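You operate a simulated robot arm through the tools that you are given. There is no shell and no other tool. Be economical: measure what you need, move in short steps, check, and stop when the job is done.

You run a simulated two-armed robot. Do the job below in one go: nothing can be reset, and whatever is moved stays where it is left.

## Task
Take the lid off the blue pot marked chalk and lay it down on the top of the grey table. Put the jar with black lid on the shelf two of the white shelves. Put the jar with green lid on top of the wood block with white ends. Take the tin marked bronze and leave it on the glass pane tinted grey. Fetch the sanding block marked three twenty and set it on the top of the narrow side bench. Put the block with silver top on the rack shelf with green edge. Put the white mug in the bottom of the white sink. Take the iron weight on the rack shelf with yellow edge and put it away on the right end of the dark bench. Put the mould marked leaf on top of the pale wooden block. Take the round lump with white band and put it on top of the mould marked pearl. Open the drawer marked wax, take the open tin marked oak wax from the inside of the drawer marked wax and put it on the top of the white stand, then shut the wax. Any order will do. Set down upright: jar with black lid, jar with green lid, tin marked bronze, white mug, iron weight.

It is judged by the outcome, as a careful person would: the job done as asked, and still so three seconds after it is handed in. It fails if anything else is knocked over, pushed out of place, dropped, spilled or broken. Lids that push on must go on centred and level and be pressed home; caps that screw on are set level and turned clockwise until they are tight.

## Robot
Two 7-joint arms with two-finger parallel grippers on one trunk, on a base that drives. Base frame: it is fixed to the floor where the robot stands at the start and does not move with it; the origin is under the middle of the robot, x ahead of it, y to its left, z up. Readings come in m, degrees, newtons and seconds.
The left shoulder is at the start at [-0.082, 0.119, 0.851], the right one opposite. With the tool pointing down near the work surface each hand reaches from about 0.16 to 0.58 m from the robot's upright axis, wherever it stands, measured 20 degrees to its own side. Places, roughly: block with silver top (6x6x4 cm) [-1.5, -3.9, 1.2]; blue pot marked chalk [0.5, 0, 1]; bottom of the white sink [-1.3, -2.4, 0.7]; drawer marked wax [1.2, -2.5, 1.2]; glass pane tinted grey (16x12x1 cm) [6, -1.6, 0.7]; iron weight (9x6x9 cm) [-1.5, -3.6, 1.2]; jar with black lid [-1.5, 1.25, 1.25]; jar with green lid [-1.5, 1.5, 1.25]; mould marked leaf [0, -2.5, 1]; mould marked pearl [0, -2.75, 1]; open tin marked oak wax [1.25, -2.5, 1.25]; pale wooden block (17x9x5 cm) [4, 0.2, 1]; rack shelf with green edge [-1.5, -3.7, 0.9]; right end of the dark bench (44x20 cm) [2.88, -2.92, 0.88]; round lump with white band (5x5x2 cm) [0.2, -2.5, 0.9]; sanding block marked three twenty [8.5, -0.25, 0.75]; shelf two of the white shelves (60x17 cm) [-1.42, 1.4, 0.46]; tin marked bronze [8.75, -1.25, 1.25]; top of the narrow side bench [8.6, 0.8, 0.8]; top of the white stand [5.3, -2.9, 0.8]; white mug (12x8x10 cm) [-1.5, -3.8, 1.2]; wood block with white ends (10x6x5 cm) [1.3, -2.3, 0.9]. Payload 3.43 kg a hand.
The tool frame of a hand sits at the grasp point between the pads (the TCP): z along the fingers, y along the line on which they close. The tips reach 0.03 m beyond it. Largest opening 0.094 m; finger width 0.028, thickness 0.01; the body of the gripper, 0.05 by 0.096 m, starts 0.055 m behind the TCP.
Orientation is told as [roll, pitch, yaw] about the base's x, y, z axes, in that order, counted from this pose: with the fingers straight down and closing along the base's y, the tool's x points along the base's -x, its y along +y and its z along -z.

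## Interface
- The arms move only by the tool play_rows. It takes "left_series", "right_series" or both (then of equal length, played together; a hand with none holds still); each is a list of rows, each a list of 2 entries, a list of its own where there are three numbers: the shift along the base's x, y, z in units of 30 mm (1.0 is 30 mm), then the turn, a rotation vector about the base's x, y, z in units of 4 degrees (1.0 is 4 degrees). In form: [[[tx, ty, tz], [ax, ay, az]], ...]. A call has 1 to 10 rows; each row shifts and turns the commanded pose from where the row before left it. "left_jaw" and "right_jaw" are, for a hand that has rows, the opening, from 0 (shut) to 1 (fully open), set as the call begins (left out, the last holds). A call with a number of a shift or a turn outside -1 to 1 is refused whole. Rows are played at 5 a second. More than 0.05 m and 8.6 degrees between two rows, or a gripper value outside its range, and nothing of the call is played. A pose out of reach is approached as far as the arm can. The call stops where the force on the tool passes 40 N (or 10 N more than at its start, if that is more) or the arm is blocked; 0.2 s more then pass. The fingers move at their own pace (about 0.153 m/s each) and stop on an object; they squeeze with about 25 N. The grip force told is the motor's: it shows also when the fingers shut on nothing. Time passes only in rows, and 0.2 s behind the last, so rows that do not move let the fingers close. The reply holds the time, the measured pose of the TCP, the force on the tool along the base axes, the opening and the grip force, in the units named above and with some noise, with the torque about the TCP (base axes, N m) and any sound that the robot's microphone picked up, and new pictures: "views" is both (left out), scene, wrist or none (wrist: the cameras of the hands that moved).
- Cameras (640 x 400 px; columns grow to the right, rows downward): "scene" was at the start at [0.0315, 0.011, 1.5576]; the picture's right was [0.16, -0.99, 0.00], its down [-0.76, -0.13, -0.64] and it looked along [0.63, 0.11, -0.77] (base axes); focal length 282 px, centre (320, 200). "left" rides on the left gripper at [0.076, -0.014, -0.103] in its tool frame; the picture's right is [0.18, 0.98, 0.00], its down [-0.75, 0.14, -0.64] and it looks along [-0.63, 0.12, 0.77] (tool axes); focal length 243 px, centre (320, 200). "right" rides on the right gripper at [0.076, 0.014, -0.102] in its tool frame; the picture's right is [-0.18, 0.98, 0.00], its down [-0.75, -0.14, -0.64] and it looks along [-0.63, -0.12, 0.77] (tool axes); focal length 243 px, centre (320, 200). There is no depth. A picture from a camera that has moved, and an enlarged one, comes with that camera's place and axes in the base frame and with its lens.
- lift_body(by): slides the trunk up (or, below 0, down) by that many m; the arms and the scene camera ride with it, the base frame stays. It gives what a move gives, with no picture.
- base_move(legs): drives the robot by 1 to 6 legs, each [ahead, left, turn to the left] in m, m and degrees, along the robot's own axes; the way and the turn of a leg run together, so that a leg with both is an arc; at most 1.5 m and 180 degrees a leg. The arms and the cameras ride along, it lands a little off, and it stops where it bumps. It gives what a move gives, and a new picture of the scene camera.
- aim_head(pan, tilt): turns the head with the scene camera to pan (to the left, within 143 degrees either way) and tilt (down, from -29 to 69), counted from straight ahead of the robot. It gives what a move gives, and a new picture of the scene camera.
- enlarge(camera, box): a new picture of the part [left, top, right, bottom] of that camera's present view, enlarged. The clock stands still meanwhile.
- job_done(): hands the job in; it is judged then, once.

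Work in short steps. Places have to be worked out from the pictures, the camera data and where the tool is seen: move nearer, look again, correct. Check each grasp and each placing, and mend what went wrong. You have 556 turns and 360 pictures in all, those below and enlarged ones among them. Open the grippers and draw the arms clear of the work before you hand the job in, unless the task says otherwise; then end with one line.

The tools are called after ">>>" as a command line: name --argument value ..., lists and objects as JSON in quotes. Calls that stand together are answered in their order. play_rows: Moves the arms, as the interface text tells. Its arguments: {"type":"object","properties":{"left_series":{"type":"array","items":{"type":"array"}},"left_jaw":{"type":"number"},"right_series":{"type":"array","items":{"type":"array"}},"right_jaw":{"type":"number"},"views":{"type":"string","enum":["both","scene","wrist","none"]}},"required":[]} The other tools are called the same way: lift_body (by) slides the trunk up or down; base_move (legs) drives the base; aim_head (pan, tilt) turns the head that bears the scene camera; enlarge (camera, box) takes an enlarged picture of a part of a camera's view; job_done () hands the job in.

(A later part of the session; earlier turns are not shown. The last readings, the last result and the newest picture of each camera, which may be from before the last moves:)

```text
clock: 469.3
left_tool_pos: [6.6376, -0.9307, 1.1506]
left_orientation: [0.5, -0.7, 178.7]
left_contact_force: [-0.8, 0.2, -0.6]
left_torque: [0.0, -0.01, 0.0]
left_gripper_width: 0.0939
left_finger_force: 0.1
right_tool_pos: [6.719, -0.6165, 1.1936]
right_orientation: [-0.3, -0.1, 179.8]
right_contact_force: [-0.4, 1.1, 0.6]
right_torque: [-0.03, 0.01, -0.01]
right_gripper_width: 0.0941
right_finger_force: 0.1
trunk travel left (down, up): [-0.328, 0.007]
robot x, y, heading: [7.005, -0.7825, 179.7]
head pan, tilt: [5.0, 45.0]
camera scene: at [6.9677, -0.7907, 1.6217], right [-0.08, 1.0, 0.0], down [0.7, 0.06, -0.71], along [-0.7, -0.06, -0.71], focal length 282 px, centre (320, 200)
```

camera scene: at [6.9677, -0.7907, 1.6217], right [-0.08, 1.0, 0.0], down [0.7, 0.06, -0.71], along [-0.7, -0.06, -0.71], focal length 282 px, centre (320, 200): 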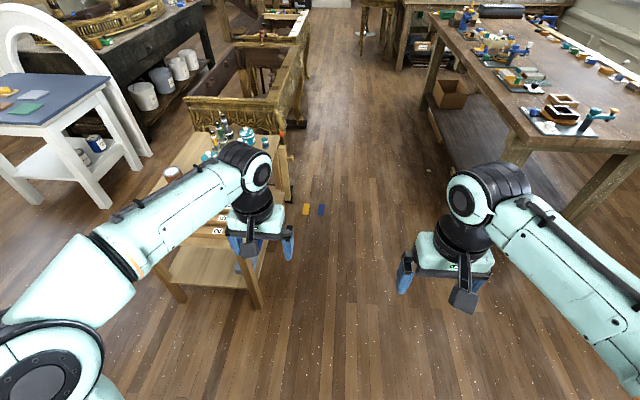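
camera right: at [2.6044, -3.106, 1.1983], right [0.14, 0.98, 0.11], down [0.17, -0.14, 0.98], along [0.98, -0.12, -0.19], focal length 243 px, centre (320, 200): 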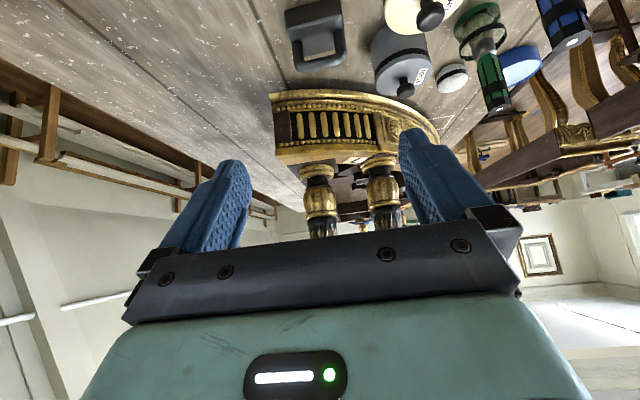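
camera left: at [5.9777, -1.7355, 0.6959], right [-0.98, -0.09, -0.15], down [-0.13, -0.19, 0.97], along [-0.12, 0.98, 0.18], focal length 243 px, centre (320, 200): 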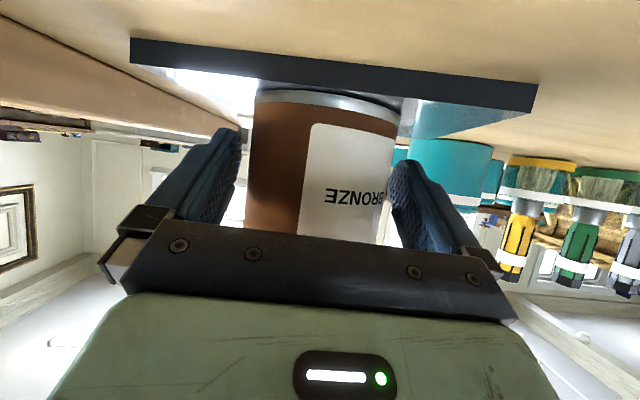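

Corridor clear. I drive west along y≈-0.58 to x≈2.1, then slide south.

>>> base_move --legs '[[0.3, -0.2, 0.3], [1.5, 0, 0], [1.5, 0, 0], [1.5, 0.2, 0]]'

>>> base_move --legs '[[0.1, 0.9, 0], [0, 0.75, 0]]'

>>> aim_head --pan 0 --tilt 25

```text
refused: leg 4 is longer than a leg can be; nothing moved
```

```text
clock: 484.2
left_tool_pos: [6.5257, -2.5852, 1.1511]
left_orientation: [0.6, -0.7, 178.5]
left_contact_force: [0.6, -0.2, -0.5]
left_torque: [-0.03, 0.01, -0.04]
left_gripper_width: 0.0942
left_finger_force: 0.0
right_tool_pos: [6.6054, -2.2704, 1.194]
right_orientation: [-0.3, -0.1, 179.7]
right_contact_force: [0.8, 0.7, -0.1]
right_torque: [-0.01, 0.01, 0.02]
right_gripper_width: 0.094
right_finger_force: 0.2
trunk travel left (down, up): [-0.328, 0.007]
robot x, y, heading: [6.8895, -2.4386, 179.3]
head pan, tilt: [5.0, 45.0]
camera scene: at [6.8537, -2.4452, 1.6217], right [-0.08, 1.0, 0.0], down [0.7, 0.05, -0.71], along [-0.7, -0.05, -0.71], focal length 282 px, centre (320, 200)
```

scene: 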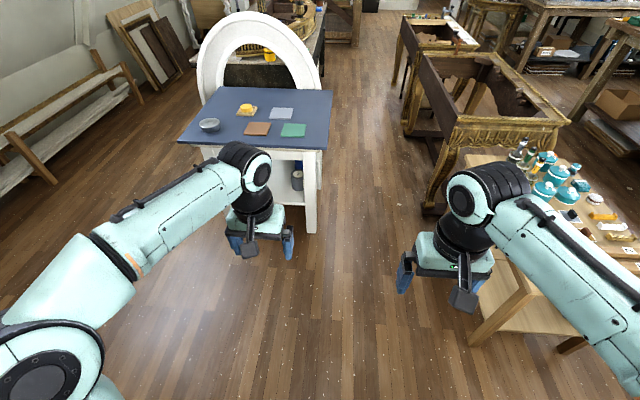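

```text
clock: 485.0
left_tool_pos: [6.5251, -2.5858, 1.1508]
left_orientation: [0.7, -0.8, 178.6]
left_contact_force: [0.0, -0.7, -0.1]
left_torque: [-0.04, 0.0, 0.0]
left_gripper_width: 0.0939
left_finger_force: 0.1
right_tool_pos: [6.6058, -2.2719, 1.193]
right_orientation: [-0.2, 0.0, 179.7]
right_contact_force: [-0.1, 0.5, 0.2]
right_torque: [-0.02, 0.03, -0.01]
right_gripper_width: 0.0938
right_finger_force: 0.1
trunk travel left (down, up): [-0.328, 0.007]
robot x, y, heading: [6.8849, -2.437, 179.1]
head pan, tilt: [0.0, 25.0]
camera scene: at [6.8426, -2.438, 1.6522], right [0.01, 1.0, 0.0], down [0.42, 0.0, -0.91], along [-0.91, 0.01, -0.42], focal length 282 px, centre (320, 200)
```

scene: 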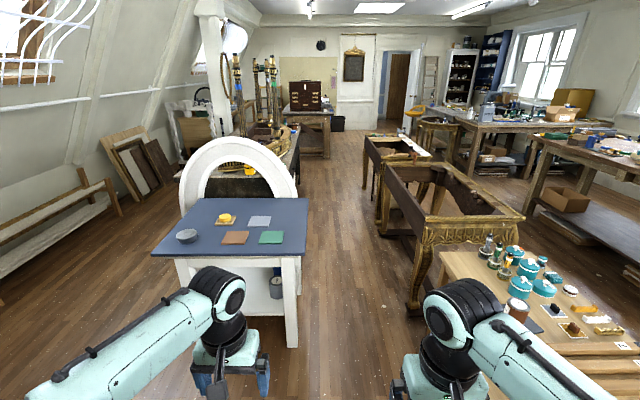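

One call was refused and the next ran, but no harm. I return to the north corridor.

>>> base_move --legs '[[0, -1.0, 0.9], [0, -0.86, 0], [1.5, 0, 0], [1.5, 0, 0], [1.4, 0, 0]]'

```text
clock: 521.7
left_tool_pos: [2.1378, -0.8694, 1.1517]
left_orientation: [0.6, -0.6, 179.8]
left_contact_force: [-0.1, -0.1, -0.3]
left_torque: [0.01, 0.04, 0.01]
left_gripper_width: 0.0942
left_finger_force: 0.1
right_tool_pos: [2.2132, -0.5531, 1.1932]
right_orientation: [-0.4, -0.2, -179.2]
right_contact_force: [-0.1, -0.9, -0.7]
right_torque: [-0.03, 0.01, 0.0]
right_gripper_width: 0.0939
right_finger_force: 0.0
trunk travel left (down, up): [-0.328, 0.007]
robot x, y, heading: [2.5007, -0.7155, -179.7]
head pan, tilt: [0.0, 25.0]
camera scene: at [2.4528, -0.7148, 1.6523], right [-0.01, 1.0, 0.0], down [0.42, 0.0, -0.91], along [-0.91, -0.01, -0.42], focal length 282 px, centre (320, 200)
```

scene: 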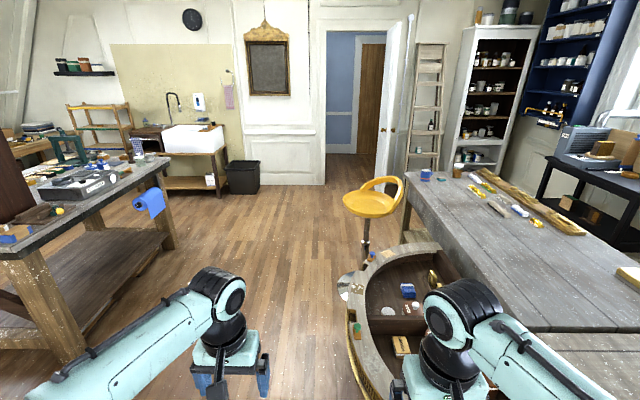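

I slide south to face the chest from its east side.

>>> base_move --legs '[[0.15, 0.9, 0], [0.15, 0.87, 0]]'

>>> enlarge --camera "scene" --box '[200, 100, 440, 250]'

```text
clock: 537.7
left_tool_pos: [1.887, -2.6705, 1.1512]
left_orientation: [0.6, -0.7, -179.5]
left_contact_force: [-0.4, 0.8, -0.3]
left_torque: [-0.01, 0.01, -0.02]
left_gripper_width: 0.094
left_finger_force: 0.0
right_tool_pos: [1.9573, -2.3533, 1.1937]
right_orientation: [-0.3, 0.0, -178.4]
right_contact_force: [-0.2, -0.5, 0.1]
right_torque: [0.01, 0.01, -0.01]
right_gripper_width: 0.0939
right_finger_force: 0.1
trunk travel left (down, up): [-0.328, 0.007]
robot x, y, heading: [2.2463, -2.5155, -178.6]
head pan, tilt: [0.0, 25.0]
camera scene: at [2.1992, -2.5138, 1.6523], right [-0.02, 1.0, 0.0], down [0.42, 0.01, -0.91], along [-0.91, -0.02, -0.42], focal length 282 px, centre (320, 200)
```

scene: 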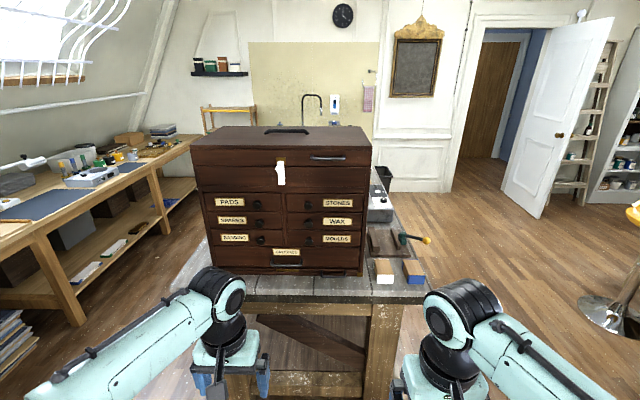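

```text
2.67 times, centred on (320, 175) of scene
camera zoom: at [2.1992, -2.5138, 1.6523], right [-0.02, 1.0, 0.0], down [0.42, 0.01, -0.91], along [-0.91, -0.02, -0.42], focal length 751 px, centre (320, 267)
```

zoom: 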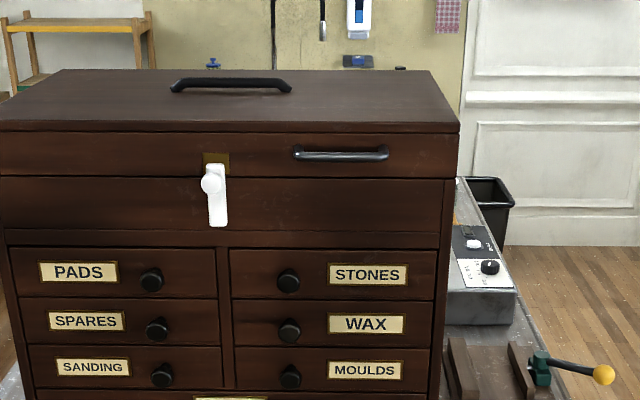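

WAX is the right column's middle drawer; knob ≈(1.325,-2.575,1.155), chest front x≈1.30. I move in to x≈1.87, y≈-2.70.

>>> base_move --legs '[[0.36, 0.19, -1.4]]'

>>> play_rows --right_series '[[[0.3, 0, 0], [0, 1, 0]], [[0.3, 0, 0], [0, 1, 0]], [[0.3, 0, 0], [0, 1, 0]], [[0, 0, 0], [0, 1, 0]], [[0, 0, 0], [0, 1, 0]], [[0, 0, 0], [0, 1, 0]], [[0, 0, 0], [0, 1, 0]], [[0, 0, 0], [0, 1, 0]], [[0, 0, 0], [0, 1, 0]], [[0, 0, 0], [0, 1, 0]]]' --views "none"

```text
clock: 540.2
left_tool_pos: [1.5302, -2.8609, 1.1512]
left_orientation: [0.6, -0.7, 179.1]
left_contact_force: [0.8, 0.4, -0.8]
left_torque: [-0.01, 0.01, 0.0]
left_gripper_width: 0.0937
left_finger_force: 0.0
right_tool_pos: [1.6066, -2.5459, 1.1922]
right_orientation: [-0.2, -0.1, -179.7]
right_contact_force: [-0.4, -0.4, -0.1]
right_torque: [0.03, -0.03, 0.0]
right_gripper_width: 0.094
right_finger_force: 0.0
trunk travel left (down, up): [-0.328, 0.007]
robot x, y, heading: [1.8924, -2.7091, 180.0]
head pan, tilt: [0.0, 25.0]
camera scene: at [1.8455, -2.711, 1.6522], right [0.0, 1.0, 0.0], down [0.42, 0.0, -0.91], along [-0.91, 0.0, -0.42], focal length 282 px, centre (320, 200)
```

scene: 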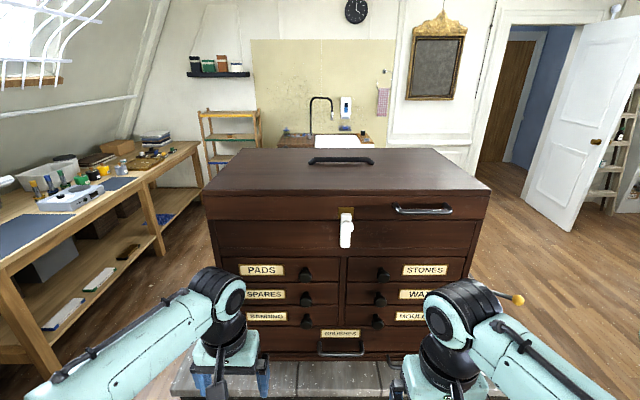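

```text
clock: 542.4
left_tool_pos: [1.5295, -2.8607, 1.1513]
left_orientation: [0.6, -0.6, 179.1]
left_contact_force: [0.5, 0.1, -0.4]
left_torque: [-0.02, 0.03, 0.0]
left_gripper_width: 0.094
left_finger_force: 0.1
right_tool_pos: [1.634, -2.5453, 1.1922]
right_orientation: [-0.3, -40.3, -179.7]
right_contact_force: [0.0, 0.1, 0.4]
right_torque: [0.01, -0.01, 0.02]
right_gripper_width: 0.0943
right_finger_force: 0.0
trunk travel left (down, up): [-0.328, 0.007]
robot x, y, heading: [1.8955, -2.7113, 179.9]
head pan, tilt: [0.0, 25.0]
```

Knob refined to (1.348,-2.572,1.17). I tilt the right hand to ~72° and approach with the jaws half open.

>>> play_rows --right_series '[[[-0.2, -0.1, 0], [0, 1, 0]], [[-0.3, -0.1, 0], [0, 1, 0]], [[-0.5, -0.1, -0.1], [0, 1, 0]], [[-0.7, -0.1, -0.1], [0, 1, 0]], [[-0.9, -0.1, -0.1], [0, 1, 0]], [[-0.9, -0.1, -0.1], [0, 1, 0]], [[-0.9, -0.1, -0.1], [0, 1, 0]], [[-0.9, -0.1, -0.1], [0, 1, 0]], [[-0.5, -0.05, -0.1], [0, 0, 0]], [[0, 0, 0], [0, 0, 0]]]' --right_jaw 0.6 --views "both"

```text
clock: 544.6
left_tool_pos: [1.5289, -2.8606, 1.1517]
left_orientation: [0.6, -0.6, 179.1]
left_contact_force: [0.4, 0.1, -0.7]
left_torque: [0.0, -0.02, 0.01]
left_gripper_width: 0.0939
left_finger_force: 0.0
right_tool_pos: [1.458, -2.5746, 1.1716]
right_orientation: [-1.0, -72.1, -179.2]
right_contact_force: [0.3, 0.1, 0.5]
right_torque: [0.02, 0.02, -0.02]
right_gripper_width: 0.0562
right_finger_force: 0.0
trunk travel left (down, up): [-0.328, 0.007]
robot x, y, heading: [1.8904, -2.7117, 179.8]
head pan, tilt: [0.0, 25.0]
camera scene: at [1.8456, -2.7111, 1.6523], right [0.0, 1.0, 0.0], down [0.42, 0.0, -0.91], along [-0.91, 0.0, -0.42], focal length 282 px, centre (320, 200)
camera right: at [1.5793, -2.5882, 1.1305], right [-0.06, -0.98, 0.17], down [0.38, 0.14, 0.91], along [-0.92, 0.12, 0.37], focal length 243 px, centre (320, 200)
```

scene: 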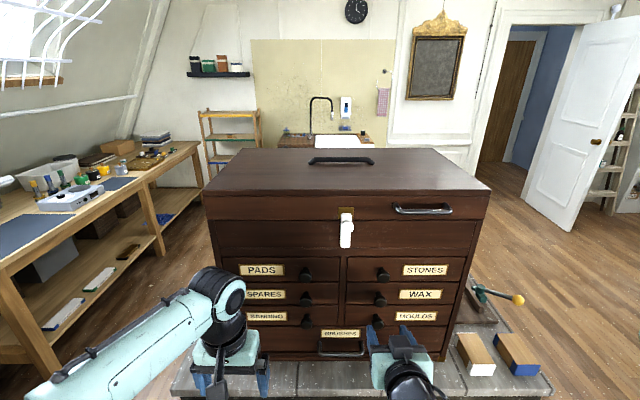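
right: 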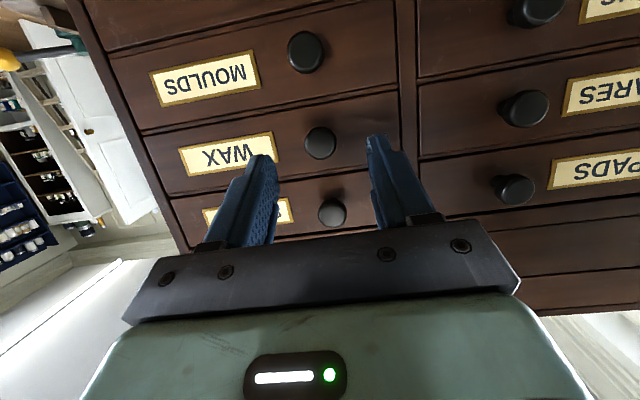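

Well aligned. I advance ~0.096 m and close on the knob.

>>> play_rows --right_series '[[[-0.9, 0.1, 0], [0, 0, 0]], [[-0.9, 0.05, 0], [0, 0, 0]], [[-0.9, 0, 0], [0, 0, 0]], [[-0.4, 0, 0], [0, 0, 0]], [[0, 0, 0], [0, 0, 0]]]' --views "none"

>>> play_rows --right_series '[[[0, 0, 0], [0, 0, 0]], [[0, 0, 0], [0, 0, 0]], [[0, 0, 0], [0, 0, 0]]]' --right_jaw 0 --views "wrist"

```text
clock: 545.8
left_tool_pos: [1.5282, -2.8609, 1.1516]
left_orientation: [0.6, -0.7, 179.2]
left_contact_force: [0.3, -0.2, -0.7]
left_torque: [0.03, 0.03, -0.03]
left_gripper_width: 0.0941
left_finger_force: 0.0
right_tool_pos: [1.3665, -2.5674, 1.1729]
right_orientation: [-0.9, -72.2, -179.4]
right_contact_force: [0.4, -0.5, 0.7]
right_torque: [0.06, 0.0, -0.03]
right_gripper_width: 0.0563
right_finger_force: 0.0
trunk travel left (down, up): [-0.328, 0.007]
robot x, y, heading: [1.8919, -2.706, 179.8]
head pan, tilt: [0.0, 25.0]
```

```text
clock: 546.6
left_tool_pos: [1.5291, -2.8618, 1.1508]
left_orientation: [0.6, -0.6, 179.1]
left_contact_force: [-0.4, -0.7, 0.4]
left_torque: [0.01, 0.04, -0.01]
left_gripper_width: 0.0939
left_finger_force: 0.1
right_tool_pos: [1.3669, -2.5684, 1.1721]
right_orientation: [-1.2, -72.0, -179.0]
right_contact_force: [-0.7, -6.3, -1.3]
right_torque: [-0.04, 0.12, 0.19]
right_gripper_width: 0.0285
right_finger_force: 44.4
trunk travel left (down, up): [-0.328, 0.007]
robot x, y, heading: [1.8904, -2.7088, 179.9]
head pan, tilt: [0.0, 25.0]
camera right: at [1.4876, -2.5837, 1.1297], right [-0.06, -0.98, 0.17], down [0.38, 0.14, 0.91], along [-0.92, 0.12, 0.37], focal length 243 px, centre (320, 200)
```

right: 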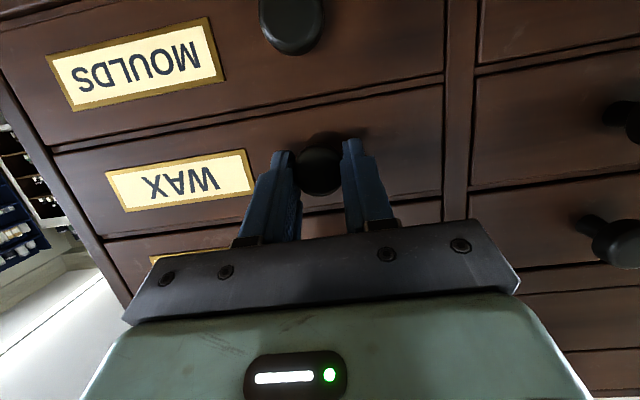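

Knob gripped. I pull straight back slowly.

>>> play_rows --right_series '[[[0.2, 0, 0], [0, 0, 0]], [[0.3, 0, 0], [0, 0, 0]], [[0.4, 0, 0], [0, 0, 0]], [[0.5, 0, 0], [0, 0, 0]], [[0.5, 0, 0], [0, 0, 0]], [[0, 0, 0], [0, 0, 0]]]' --views "both"

```text
clock: 548.0
left_tool_pos: [1.5285, -2.8631, 1.1507]
left_orientation: [0.5, -0.7, 179.1]
left_contact_force: [0.1, -0.5, -0.8]
left_torque: [-0.02, 0.0, -0.01]
left_gripper_width: 0.0942
left_finger_force: 0.0
right_tool_pos: [1.4234, -2.5701, 1.1722]
right_orientation: [-1.3, -71.9, -178.9]
right_contact_force: [0.4, -12.0, -15.4]
right_torque: [-0.09, 0.35, 0.29]
right_gripper_width: 0.028
right_finger_force: 44.9
trunk travel left (down, up): [-0.328, 0.007]
robot x, y, heading: [1.8939, -2.7073, 180.0]
head pan, tilt: [0.0, 25.0]
camera scene: at [1.8439, -2.713, 1.6522], right [0.0, 1.0, 0.0], down [0.42, 0.0, -0.91], along [-0.91, 0.0, -0.42], focal length 282 px, centre (320, 200)
camera right: at [1.5452, -2.5837, 1.1302], right [-0.06, -0.98, 0.17], down [0.38, 0.13, 0.92], along [-0.92, 0.12, 0.36], focal length 243 px, centre (320, 200)
```

scene: 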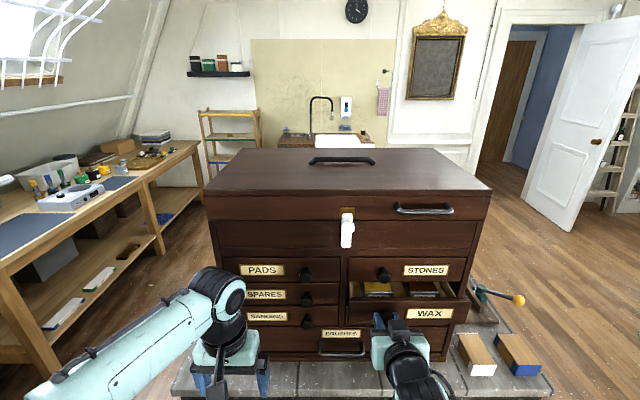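
right: 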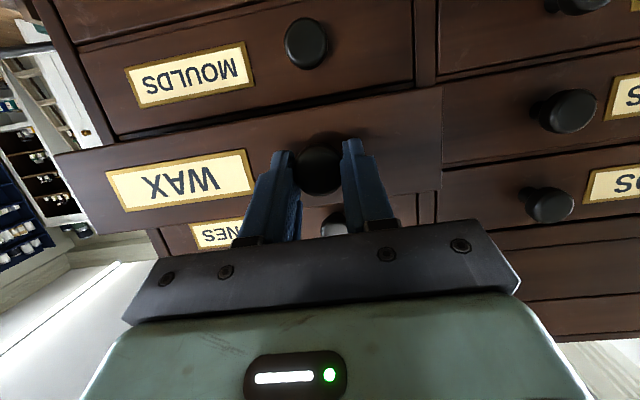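

The drawer opens. I pull ~0.12 m more.

>>> play_rows --right_series '[[[0.5, 0, 0], [0, 0, 0]], [[0.5, 0, 0], [0, 0, 0]], [[0.5, 0, 0], [0, 0, 0]], [[0.5, 0, 0], [0, 0, 0]], [[0.5, 0, 0], [0, 0, 0]], [[0.5, 0, 0], [0, 0, 0]], [[0.5, 0, 0], [0, 0, 0]], [[0.4, 0, 0], [0, 0, 0]], [[0, 0, 0], [0, 0, 0]]]' --views "none"

>>> aim_head --pan 0 --tilt 45

>>> enlarge --camera "scene" --box '[320, 130, 480, 230]'

```text
clock: 550.0
left_tool_pos: [1.5272, -2.863, 1.1505]
left_orientation: [0.4, -0.6, 179.0]
left_contact_force: [-0.4, 0.0, -0.3]
left_torque: [0.0, -0.01, -0.01]
left_gripper_width: 0.094
left_finger_force: 0.0
right_tool_pos: [1.5402, -2.5698, 1.1723]
right_orientation: [-1.4, -71.7, -178.8]
right_contact_force: [0.6, -16.1, -24.6]
right_torque: [-0.11, 0.06, 0.4]
right_gripper_width: 0.0282
right_finger_force: 44.7
trunk travel left (down, up): [-0.328, 0.007]
robot x, y, heading: [1.8917, -2.7084, 179.8]
head pan, tilt: [0.0, 25.0]
```

```text
clock: 550.9
left_tool_pos: [1.5286, -2.8631, 1.1494]
left_orientation: [0.4, -0.6, 179.1]
left_contact_force: [0.1, -0.5, 0.3]
left_torque: [-0.02, -0.01, -0.02]
left_gripper_width: 0.094
left_finger_force: 0.0
right_tool_pos: [1.5401, -2.5683, 1.1722]
right_orientation: [-1.4, -71.7, -178.8]
right_contact_force: [1.1, -17.2, -22.8]
right_torque: [-0.06, -0.39, 0.28]
right_gripper_width: 0.0284
right_finger_force: 44.9
trunk travel left (down, up): [-0.328, 0.007]
robot x, y, heading: [1.8908, -2.7088, 180.3]
head pan, tilt: [0.0, 45.0]
camera scene: at [1.8546, -2.7139, 1.6217], right [0.0, 1.0, 0.0], down [0.71, 0.0, -0.71], along [-0.71, 0.0, -0.71], focal length 282 px, centre (320, 200)
```

scene: 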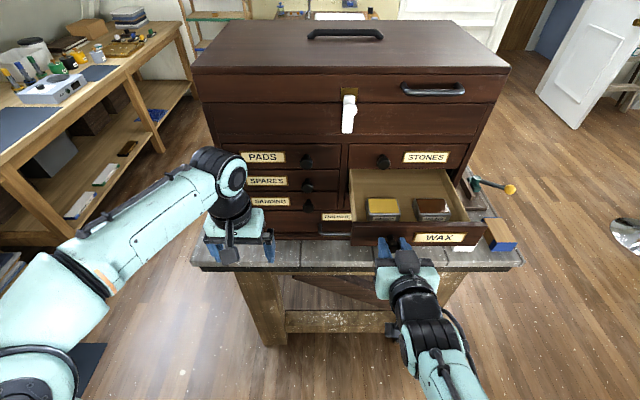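

```text
4.00 times, centred on (400, 180) of scene
camera zoom: at [1.8546, -2.7139, 1.6217], right [0.0, 1.0, 0.0], down [0.71, 0.0, -0.71], along [-0.71, 0.0, -0.71], focal length 1127 px, centre (0, 280)
```

zoom: 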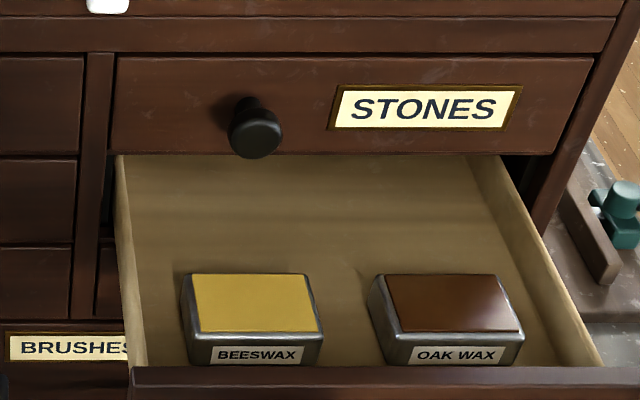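

OAK WAX is the right tin at ≈(1.435,-2.475). I release the knob, back off, and re-pose the right hand above the drawer (tilt ~40°).

>>> play_rows --right_series '[[[0, 0, 0], [0, 0, 0]], [[0, 0, 0], [0, 0, 0]], [[0.7, 0, 0], [0, 0, 0]], [[0.8, 0, 0], [0, 0, 0]], [[0.8, 0, 0.3], [0, -0.8, 0]], [[0, 0.3, 0.9], [0, -1, 0]], [[0, 0.4, 0.9], [0, -1, 0]], [[0, 0.4, 0.9], [0, -1, 0]], [[0, 0.4, 0.9], [0, -1, 0]], [[0, 0.4, 0.9], [0, -1, 0]]]' --right_jaw 0.7 --views "none"

>>> play_rows --right_series '[[[-0.5, 0.5, 0.3], [0, -1, 0]], [[-0.5, 0.5, 0], [0, -1, 0]], [[-0.5, 0.3, 0], [0, 0, 0]], [[0, 0, 0], [0, 0, 0]]]' --right_jaw 0.93 --views "both"

```text
clock: 553.1
left_tool_pos: [1.5286, -2.8605, 1.1511]
left_orientation: [0.6, -0.5, 179.1]
left_contact_force: [0.8, 0.9, 0.7]
left_torque: [-0.03, 0.04, 0.01]
left_gripper_width: 0.0942
left_finger_force: 0.1
right_tool_pos: [1.5993, -2.5111, 1.3298]
right_orientation: [-0.5, -48.9, -179.7]
right_contact_force: [0.3, 0.8, 0.1]
right_torque: [-0.02, -0.01, -0.05]
right_gripper_width: 0.0659
right_finger_force: 0.2
right hand out of reach, approached as far as the arm can: row 4
trunk travel left (down, up): [-0.328, 0.007]
robot x, y, heading: [1.8942, -2.71, 179.9]
head pan, tilt: [0.0, 45.0]
```

```text
clock: 554.1
left_tool_pos: [1.5288, -2.8613, 1.1513]
left_orientation: [0.5, -0.7, 179.0]
left_contact_force: [0.5, -0.1, 0.1]
left_torque: [0.0, 0.02, 0.02]
left_gripper_width: 0.0941
left_finger_force: 0.0
right_tool_pos: [1.556, -2.4727, 1.3376]
right_orientation: [-0.5, -40.9, -179.7]
right_contact_force: [0.4, 0.4, -0.3]
right_torque: [-0.01, 0.0, -0.03]
right_gripper_width: 0.0874
right_finger_force: 0.1
trunk travel left (down, up): [-0.328, 0.007]
robot x, y, heading: [1.8934, -2.708, 180.0]
head pan, tilt: [0.0, 45.0]
camera scene: at [1.8562, -2.7111, 1.6217], right [0.0, 1.0, 0.0], down [0.71, 0.0, -0.71], along [-0.71, 0.0, -0.71], focal length 282 px, centre (320, 200)
camera right: at [1.68, -2.4875, 1.365], right [-0.14, -0.98, 0.11], down [-0.15, 0.14, 0.98], along [-0.98, 0.12, -0.16], focal length 243 px, centre (320, 200)
```

scene: 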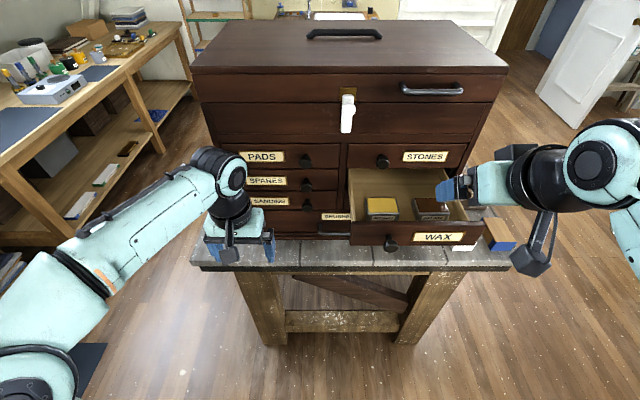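
right: 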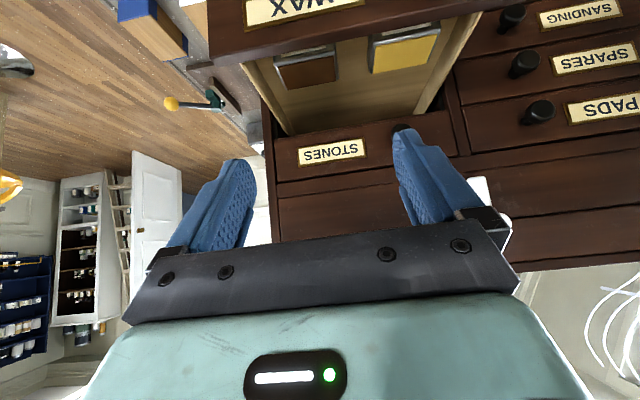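

Tin ≈(1.42,-2.463), top ≈1.165. I move nearer above it and look.

>>> play_rows --right_series '[[[-0.7, 0.1, -0.4], [0, 0, 0]], [[-0.7, 0.1, -0.5], [0, 0, 0]], [[-0.7, 0.1, -0.5], [0, 0, 0]], [[-0.6, 0, -0.5], [0, 0, 0]], [[0, 0, 0], [0, 0, 0]]]' --views "both"

```text
clock: 555.3
left_tool_pos: [1.5299, -2.861, 1.1508]
left_orientation: [0.7, -0.7, 179.1]
left_contact_force: [0.9, -0.1, -0.4]
left_torque: [0.01, 0.0, -0.02]
left_gripper_width: 0.0939
left_finger_force: 0.0
right_tool_pos: [1.4728, -2.466, 1.2815]
right_orientation: [-0.5, -41.1, -179.7]
right_contact_force: [-0.1, -0.2, -0.9]
right_torque: [-0.02, 0.02, -0.02]
right_gripper_width: 0.0875
right_finger_force: 0.1
trunk travel left (down, up): [-0.328, 0.007]
robot x, y, heading: [1.8914, -2.712, 180.0]
head pan, tilt: [0.0, 45.0]
camera scene: at [1.8566, -2.711, 1.6217], right [0.0, 1.0, 0.0], down [0.71, 0.0, -0.71], along [-0.71, 0.0, -0.71], focal length 282 px, centre (320, 200)
camera right: at [1.5979, -2.4791, 1.308], right [-0.14, -0.98, 0.11], down [-0.15, 0.13, 0.98], along [-0.98, 0.12, -0.16], focal length 243 px, centre (320, 200)
```

scene: 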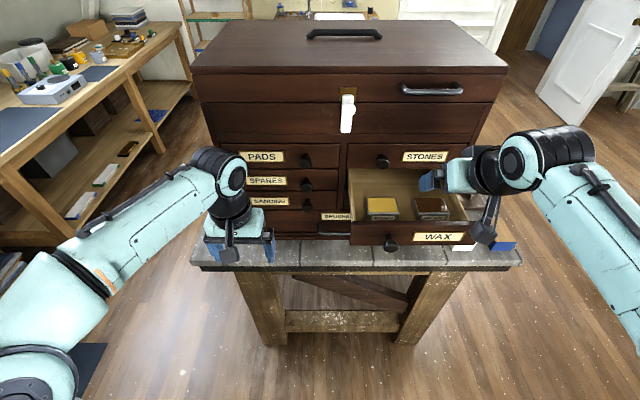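
right: 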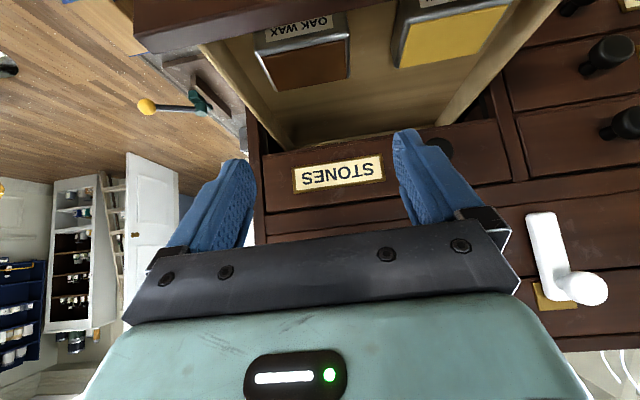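

I align (dy +8 mm, dx -60 mm) and descend to z≈1.19, checking.

>>> play_rows --right_series '[[[-0.7, 0.15, 0], [0, 0, 0]], [[-0.7, 0.1, -0.3], [0, 0, 0]], [[-0.6, 0, -0.8], [0, 0, 0]], [[0, 0, -0.9], [0, 0, 0]], [[0, 0, -0.8], [0, 0, 0]], [[0, 0, 0], [0, 0, 0]]]' --views "both"

```text
clock: 556.7
left_tool_pos: [1.5293, -2.8613, 1.1515]
left_orientation: [0.6, -0.7, 179.0]
left_contact_force: [-0.9, 0.4, 0.5]
left_torque: [-0.01, 0.03, 0.01]
left_gripper_width: 0.0941
left_finger_force: 0.1
right_tool_pos: [1.4134, -2.4561, 1.1984]
right_orientation: [-0.5, -41.0, -179.7]
right_contact_force: [0.0, 0.5, -0.5]
right_torque: [0.0, 0.02, 0.0]
right_gripper_width: 0.0875
right_finger_force: 0.0
trunk travel left (down, up): [-0.328, 0.007]
robot x, y, heading: [1.8933, -2.7082, 180.0]
head pan, tilt: [0.0, 45.0]
camera scene: at [1.8561, -2.711, 1.6217], right [0.0, 1.0, 0.0], down [0.71, 0.0, -0.71], along [-0.71, 0.0, -0.71], focal length 282 px, centre (320, 200)
camera right: at [1.5392, -2.4705, 1.2247], right [-0.14, -0.98, 0.11], down [-0.15, 0.14, 0.98], along [-0.98, 0.12, -0.16], focal length 243 px, centre (320, 200)
```

scene: 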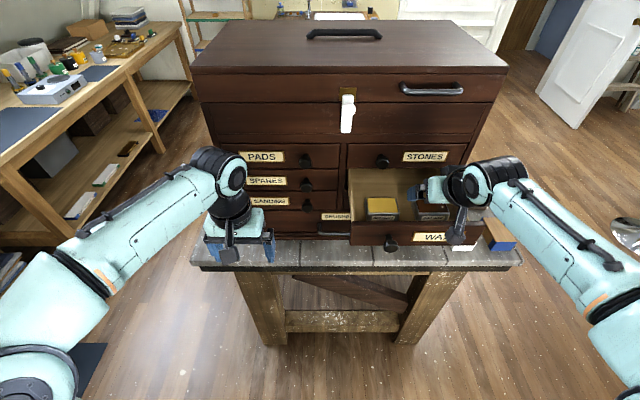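
right: 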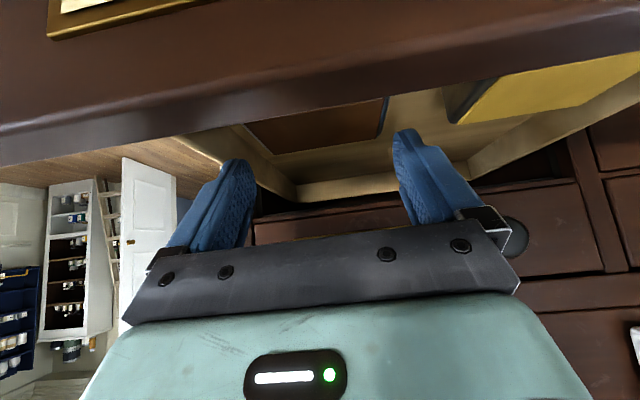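

Tin spans y≈-2.424…-2.494, close to the drawer's side wall. I set a slightly smaller opening, shift 6 mm left and go down carefully.

>>> play_rows --right_series '[[[0, -0.2, 0], [0, 0, 0]], [[0, 0, -0.3], [0, 0, 0]], [[0, 0, -0.2], [0, 0, 0]], [[0, 0, -0.2], [0, 0, 0]], [[0, 0, -0.15], [0, 0, 0]], [[0, 0, -0.15], [0, 0, 0]], [[0, 0, 0], [0, 0, 0]]]' --right_jaw 0.885 --views "wrist"

```text
clock: 558.3
left_tool_pos: [1.5313, -2.8609, 1.1516]
left_orientation: [0.6, -0.8, 179.2]
left_contact_force: [0.0, -0.3, -0.1]
left_torque: [-0.01, 0.0, 0.01]
left_gripper_width: 0.0939
left_finger_force: 0.1
right_tool_pos: [1.4138, -2.4629, 1.1745]
right_orientation: [-0.5, -41.9, -179.8]
right_contact_force: [0.2, 4.4, 32.7]
right_torque: [-1.31, 0.32, 0.4]
right_gripper_width: 0.0825
right_finger_force: 0.0
trunk travel left (down, up): [-0.328, 0.007]
robot x, y, heading: [1.8943, -2.7092, 180.1]
head pan, tilt: [0.0, 45.0]
camera right: at [1.5388, -2.4769, 1.1985], right [-0.14, -0.98, 0.12], down [-0.13, 0.14, 0.98], along [-0.98, 0.12, -0.15], focal length 243 px, centre (320, 200)
```

right: 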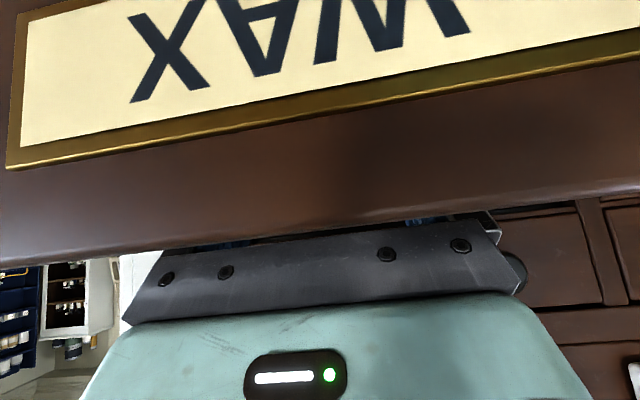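

Contact on the left fingertip. I raise 3 mm and try closing to see whether the tin is between the fingers.

>>> play_rows --right_series '[[[0, 0, 0.12], [0, 0, 0]], [[0, 0, 0], [0, 0, 0]]]' --views "none"

>>> play_rows --right_series '[[[0, 0, 0], [0, 0, 0]], [[0, 0, 0], [0, 0, 0]], [[0, 0, 0], [0, 0, 0]]]' --right_jaw 0.6 --views "scene"

>>> enlarge --camera "scene" --box '[340, 140, 500, 240]'

```text
clock: 558.9
left_tool_pos: [1.5299, -2.8622, 1.1517]
left_orientation: [0.6, -0.7, 179.1]
left_contact_force: [0.3, 0.0, -0.8]
left_torque: [0.01, -0.02, -0.02]
left_gripper_width: 0.0938
left_finger_force: 0.1
right_tool_pos: [1.4143, -2.4634, 1.1746]
right_orientation: [-0.5, -41.4, -179.9]
right_contact_force: [-0.2, 1.3, 25.8]
right_torque: [-1.03, 0.24, 0.05]
right_gripper_width: 0.0823
right_finger_force: 0.1
trunk travel left (down, up): [-0.328, 0.007]
robot x, y, heading: [1.8944, -2.7081, 179.8]
head pan, tilt: [0.0, 45.0]
```

```text
clock: 559.7
left_tool_pos: [1.5309, -2.8631, 1.1524]
left_orientation: [0.5, -0.8, 179.1]
left_contact_force: [-0.6, -0.1, 0.2]
left_torque: [-0.04, 0.0, 0.0]
left_gripper_width: 0.094
left_finger_force: 0.1
right_tool_pos: [1.4135, -2.4643, 1.1733]
right_orientation: [-0.4, -41.5, -179.7]
right_contact_force: [0.4, -8.1, 26.2]
right_torque: [-1.45, 0.08, 0.27]
right_gripper_width: 0.076
right_finger_force: 25.0
trunk travel left (down, up): [-0.328, 0.007]
robot x, y, heading: [1.8933, -2.7152, 180.0]
head pan, tilt: [0.0, 45.0]
camera scene: at [1.8584, -2.7134, 1.6218], right [0.0, 1.0, 0.0], down [0.71, 0.0, -0.71], along [-0.71, 0.0, -0.71], focal length 282 px, centre (320, 200)
```

scene: 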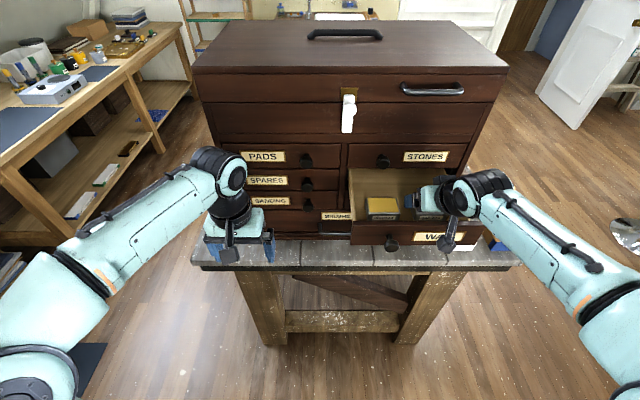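

```text
4.00 times, centred on (420, 190) of scene
camera zoom: at [1.8584, -2.7134, 1.6218], right [0.0, 1.0, 0.0], down [0.71, 0.0, -0.71], along [-0.71, 0.0, -0.71], focal length 1127 px, centre (-80, 240)
```

zoom: 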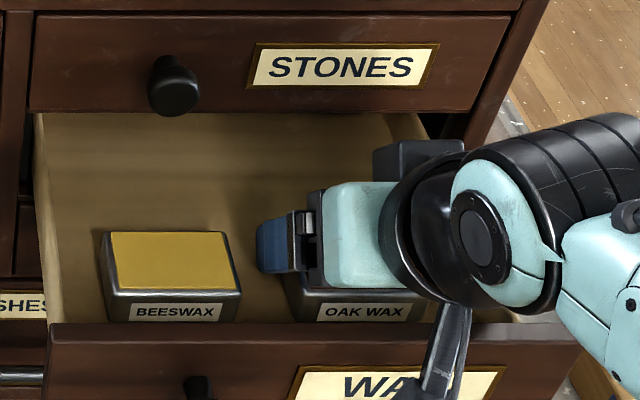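

It gripped something 76 mm wide — the tin. I close fully and lift gently.

>>> play_rows --right_series '[[[0, 0, 0], [0, 0, 0]], [[0, 0, 0.2], [0, 0, 0]], [[0, 0, 0.3], [0, 0, 0]], [[0, 0, 0.5], [0, 0, 0]], [[0, 0, 0], [0, 0, 0]]]' --right_jaw 0 --views "wrist"

>>> enlarge --camera "scene" --box '[340, 140, 500, 240]'

```text
clock: 560.9
left_tool_pos: [1.5282, -2.861, 1.1519]
left_orientation: [0.6, -0.6, 179.1]
left_contact_force: [0.8, 0.3, -0.7]
left_torque: [0.0, -0.01, -0.05]
left_gripper_width: 0.094
left_finger_force: 0.0
right_tool_pos: [1.4123, -2.4615, 1.1977]
right_orientation: [-0.6, -40.7, -179.7]
right_contact_force: [0.1, 0.8, -3.9]
right_torque: [0.03, 0.04, -0.02]
right_gripper_width: 0.0758
right_finger_force: 25.3
trunk travel left (down, up): [-0.328, 0.007]
robot x, y, heading: [1.892, -2.7091, 180.2]
head pan, tilt: [0.0, 45.0]
camera right: at [1.5371, -2.4764, 1.2259], right [-0.14, -0.98, 0.11], down [-0.15, 0.14, 0.98], along [-0.98, 0.12, -0.17], focal length 243 px, centre (320, 200)
```

right: 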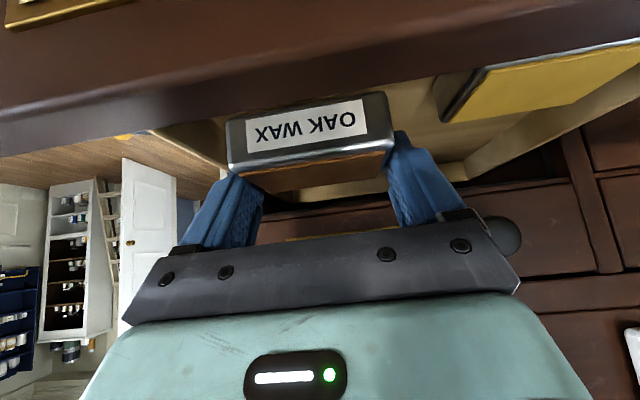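

```text
4.00 times, centred on (420, 190) of scene
camera zoom: at [1.8556, -2.7104, 1.6217], right [0.0, 1.0, 0.0], down [0.71, 0.0, -0.71], along [-0.71, 0.0, -0.71], focal length 1127 px, centre (-80, 240)
```

zoom: 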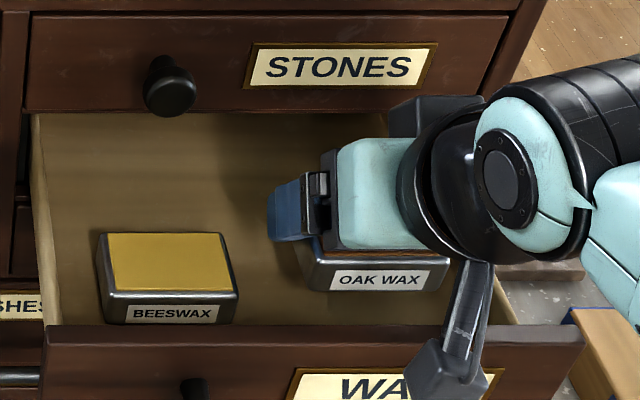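

Tin gripped level. I lift it clear and pull back.

>>> play_rows --right_series '[[[0, 0, 0.7], [0, 0, 0]], [[0, 0, 0.9], [0, 0, 0]], [[0.1, 0, 0.9], [0, 0, 0]], [[0.4, 0, 0.4], [0, 0, 0]], [[0.8, 0, 0], [0, 0, 0]], [[0.8, 0, 0], [0, 0, 0]], [[0.8, 0, 0], [0, 0, 0]], [[0.8, 0, 0], [0, 0, 0]], [[0, 0, 0], [0, 0, 0]]]' --views "wrist"

```text
clock: 562.9
left_tool_pos: [1.5291, -2.8612, 1.1511]
left_orientation: [0.7, -0.6, 179.1]
left_contact_force: [-0.7, 0.1, 0.0]
left_torque: [0.01, -0.04, 0.01]
left_gripper_width: 0.094
left_finger_force: 0.1
right_tool_pos: [1.5262, -2.4592, 1.2872]
right_orientation: [-0.4, -40.9, -179.7]
right_contact_force: [-1.1, -0.1, -4.0]
right_torque: [-0.01, 0.03, -0.03]
right_gripper_width: 0.0761
right_finger_force: 25.0
trunk travel left (down, up): [-0.328, 0.007]
robot x, y, heading: [1.8935, -2.7103, 179.9]
head pan, tilt: [0.0, 45.0]
camera right: at [1.6508, -2.4743, 1.314], right [-0.14, -0.98, 0.11], down [-0.15, 0.14, 0.98], along [-0.98, 0.12, -0.17], focal length 243 px, centre (320, 200)
```

right: 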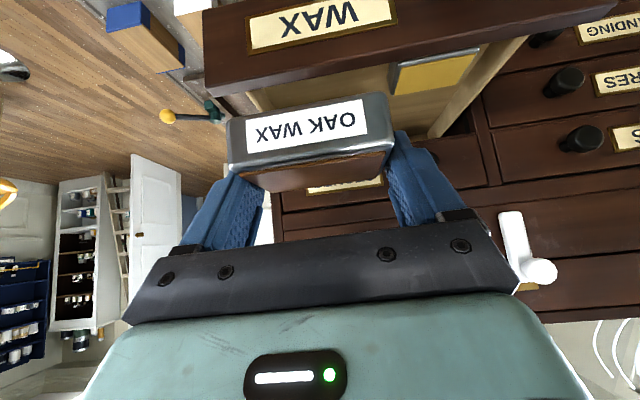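

Tin is out and level. To shut the drawer with the left hand, I back off 0.15 m and slide right 0.22 m.

>>> base_move --legs '[[-0.15, 0, 0], [0, -0.22, 0]]'

>>> play_rows --left_series '[[[0, 0, 0], [0, 1, 0]], [[0, 0, 0], [0, 1, 0]], [[0, 0, 0], [0, 1, 0]], [[0, 0, 0], [0, 1, 0]], [[0, 0, 0], [0, 1, 0]], [[0, 0, 0], [0, 1, 0]], [[0, 0, 0], [0, 1, 0]], [[0, 0, 0], [0, 1, 0]], [[0, 0, 0], [0, 1, 0]], [[0, 0, 0], [0, 1, 0]]]' --left_jaw 0 --views "none"

>>> play_rows --left_series '[[[0, 0, 0.1], [0, 1, 0]], [[0, 0, 0.1], [0, 1, 0]], [[0, 0, 0.1], [0, 1, 0]], [[0, 0, 0.1], [0, 1, 0]], [[0, 0, 0.1], [0, 1, 0]], [[0, 0, 0], [0, 1, 0]], [[0, 0, 0], [0, 1, 0]]]' --views "both"

```text
clock: 566.4
left_tool_pos: [1.6818, -2.6409, 1.1512]
left_orientation: [0.6, -0.7, 179.2]
left_contact_force: [0.1, -0.3, -0.7]
left_torque: [-0.01, 0.0, 0.04]
left_gripper_width: 0.0941
left_finger_force: 0.0
right_tool_pos: [1.6778, -2.24, 1.2874]
right_orientation: [-0.5, -40.9, -179.7]
right_contact_force: [1.2, 0.3, -4.5]
right_torque: [-0.01, -0.03, -0.01]
right_gripper_width: 0.0757
right_finger_force: 24.6
trunk travel left (down, up): [-0.328, 0.007]
robot x, y, heading: [2.0448, -2.4883, -180.2]
head pan, tilt: [0.0, 45.0]
camera scene: at [2.0078, -2.4904, 1.6217], right [0.0, 1.0, 0.0], down [0.71, 0.0, -0.71], along [-0.71, 0.0, -0.71], focal length 282 px, centre (320, 200)
```

scene: 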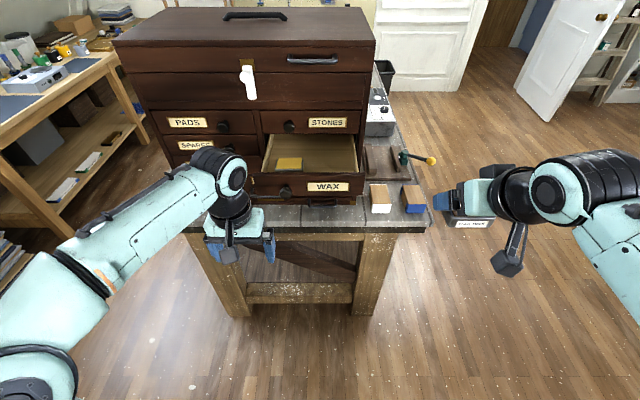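

```text
clock: 568.6
left_tool_pos: [1.6818, -2.6426, 1.1521]
left_orientation: [1.3, -40.7, 178.9]
left_contact_force: [-0.8, -0.2, 0.1]
left_torque: [0.0, -0.01, 0.01]
left_gripper_width: 0.0
left_finger_force: 24.3
right_tool_pos: [1.6788, -2.2393, 1.2875]
right_orientation: [-0.5, -40.8, -179.7]
right_contact_force: [-0.8, -0.9, -3.7]
right_torque: [0.02, 0.0, 0.0]
right_gripper_width: 0.0761
right_finger_force: 25.0
trunk travel left (down, up): [-0.328, 0.007]
robot x, y, heading: [2.0412, -2.4881, -179.7]
head pan, tilt: [0.0, 45.0]
```

```text
clock: 570.2
left_tool_pos: [1.6818, -2.6438, 1.1653]
left_orientation: [3.4, -65.7, 177.8]
left_contact_force: [0.0, 0.2, 0.0]
left_torque: [-0.01, -0.01, 0.02]
left_gripper_width: 0.0001
left_finger_force: 24.9
left hand out of reach, approached as far as the arm can: row 7
right_tool_pos: [1.6783, -2.2407, 1.2872]
right_orientation: [-0.5, -40.9, -179.6]
right_contact_force: [-0.2, -0.2, -3.8]
right_torque: [-0.01, 0.01, -0.01]
right_gripper_width: 0.0762
right_finger_force: 25.4
trunk travel left (down, up): [-0.328, 0.007]
robot x, y, heading: [2.0455, -2.4926, -179.9]
head pan, tilt: [0.0, 45.0]
camera scene: at [2.0079, -2.4906, 1.6217], right [0.0, 1.0, 0.0], down [0.71, 0.0, -0.71], along [-0.71, 0.0, -0.71], focal length 282 px, centre (320, 200)
camera left: at [1.8063, -2.6281, 1.1367], right [0.09, -0.99, -0.14], down [0.28, -0.11, 0.95], along [-0.96, -0.13, 0.26], focal length 243 px, centre (320, 200)
```

scene: 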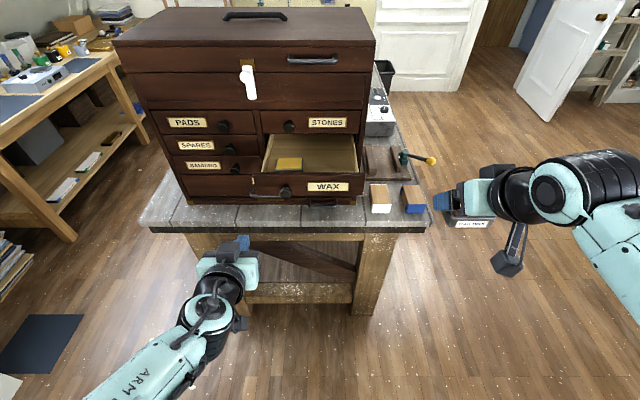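
left: 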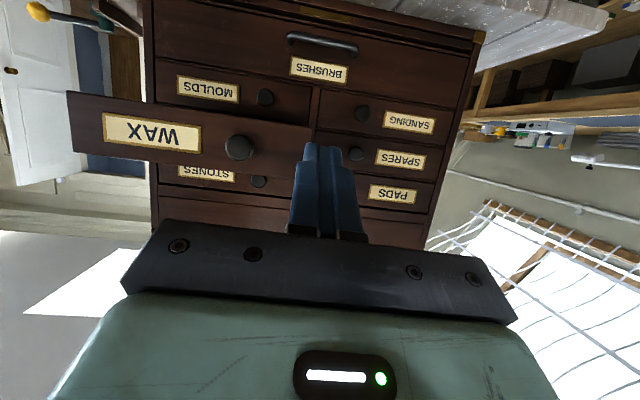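

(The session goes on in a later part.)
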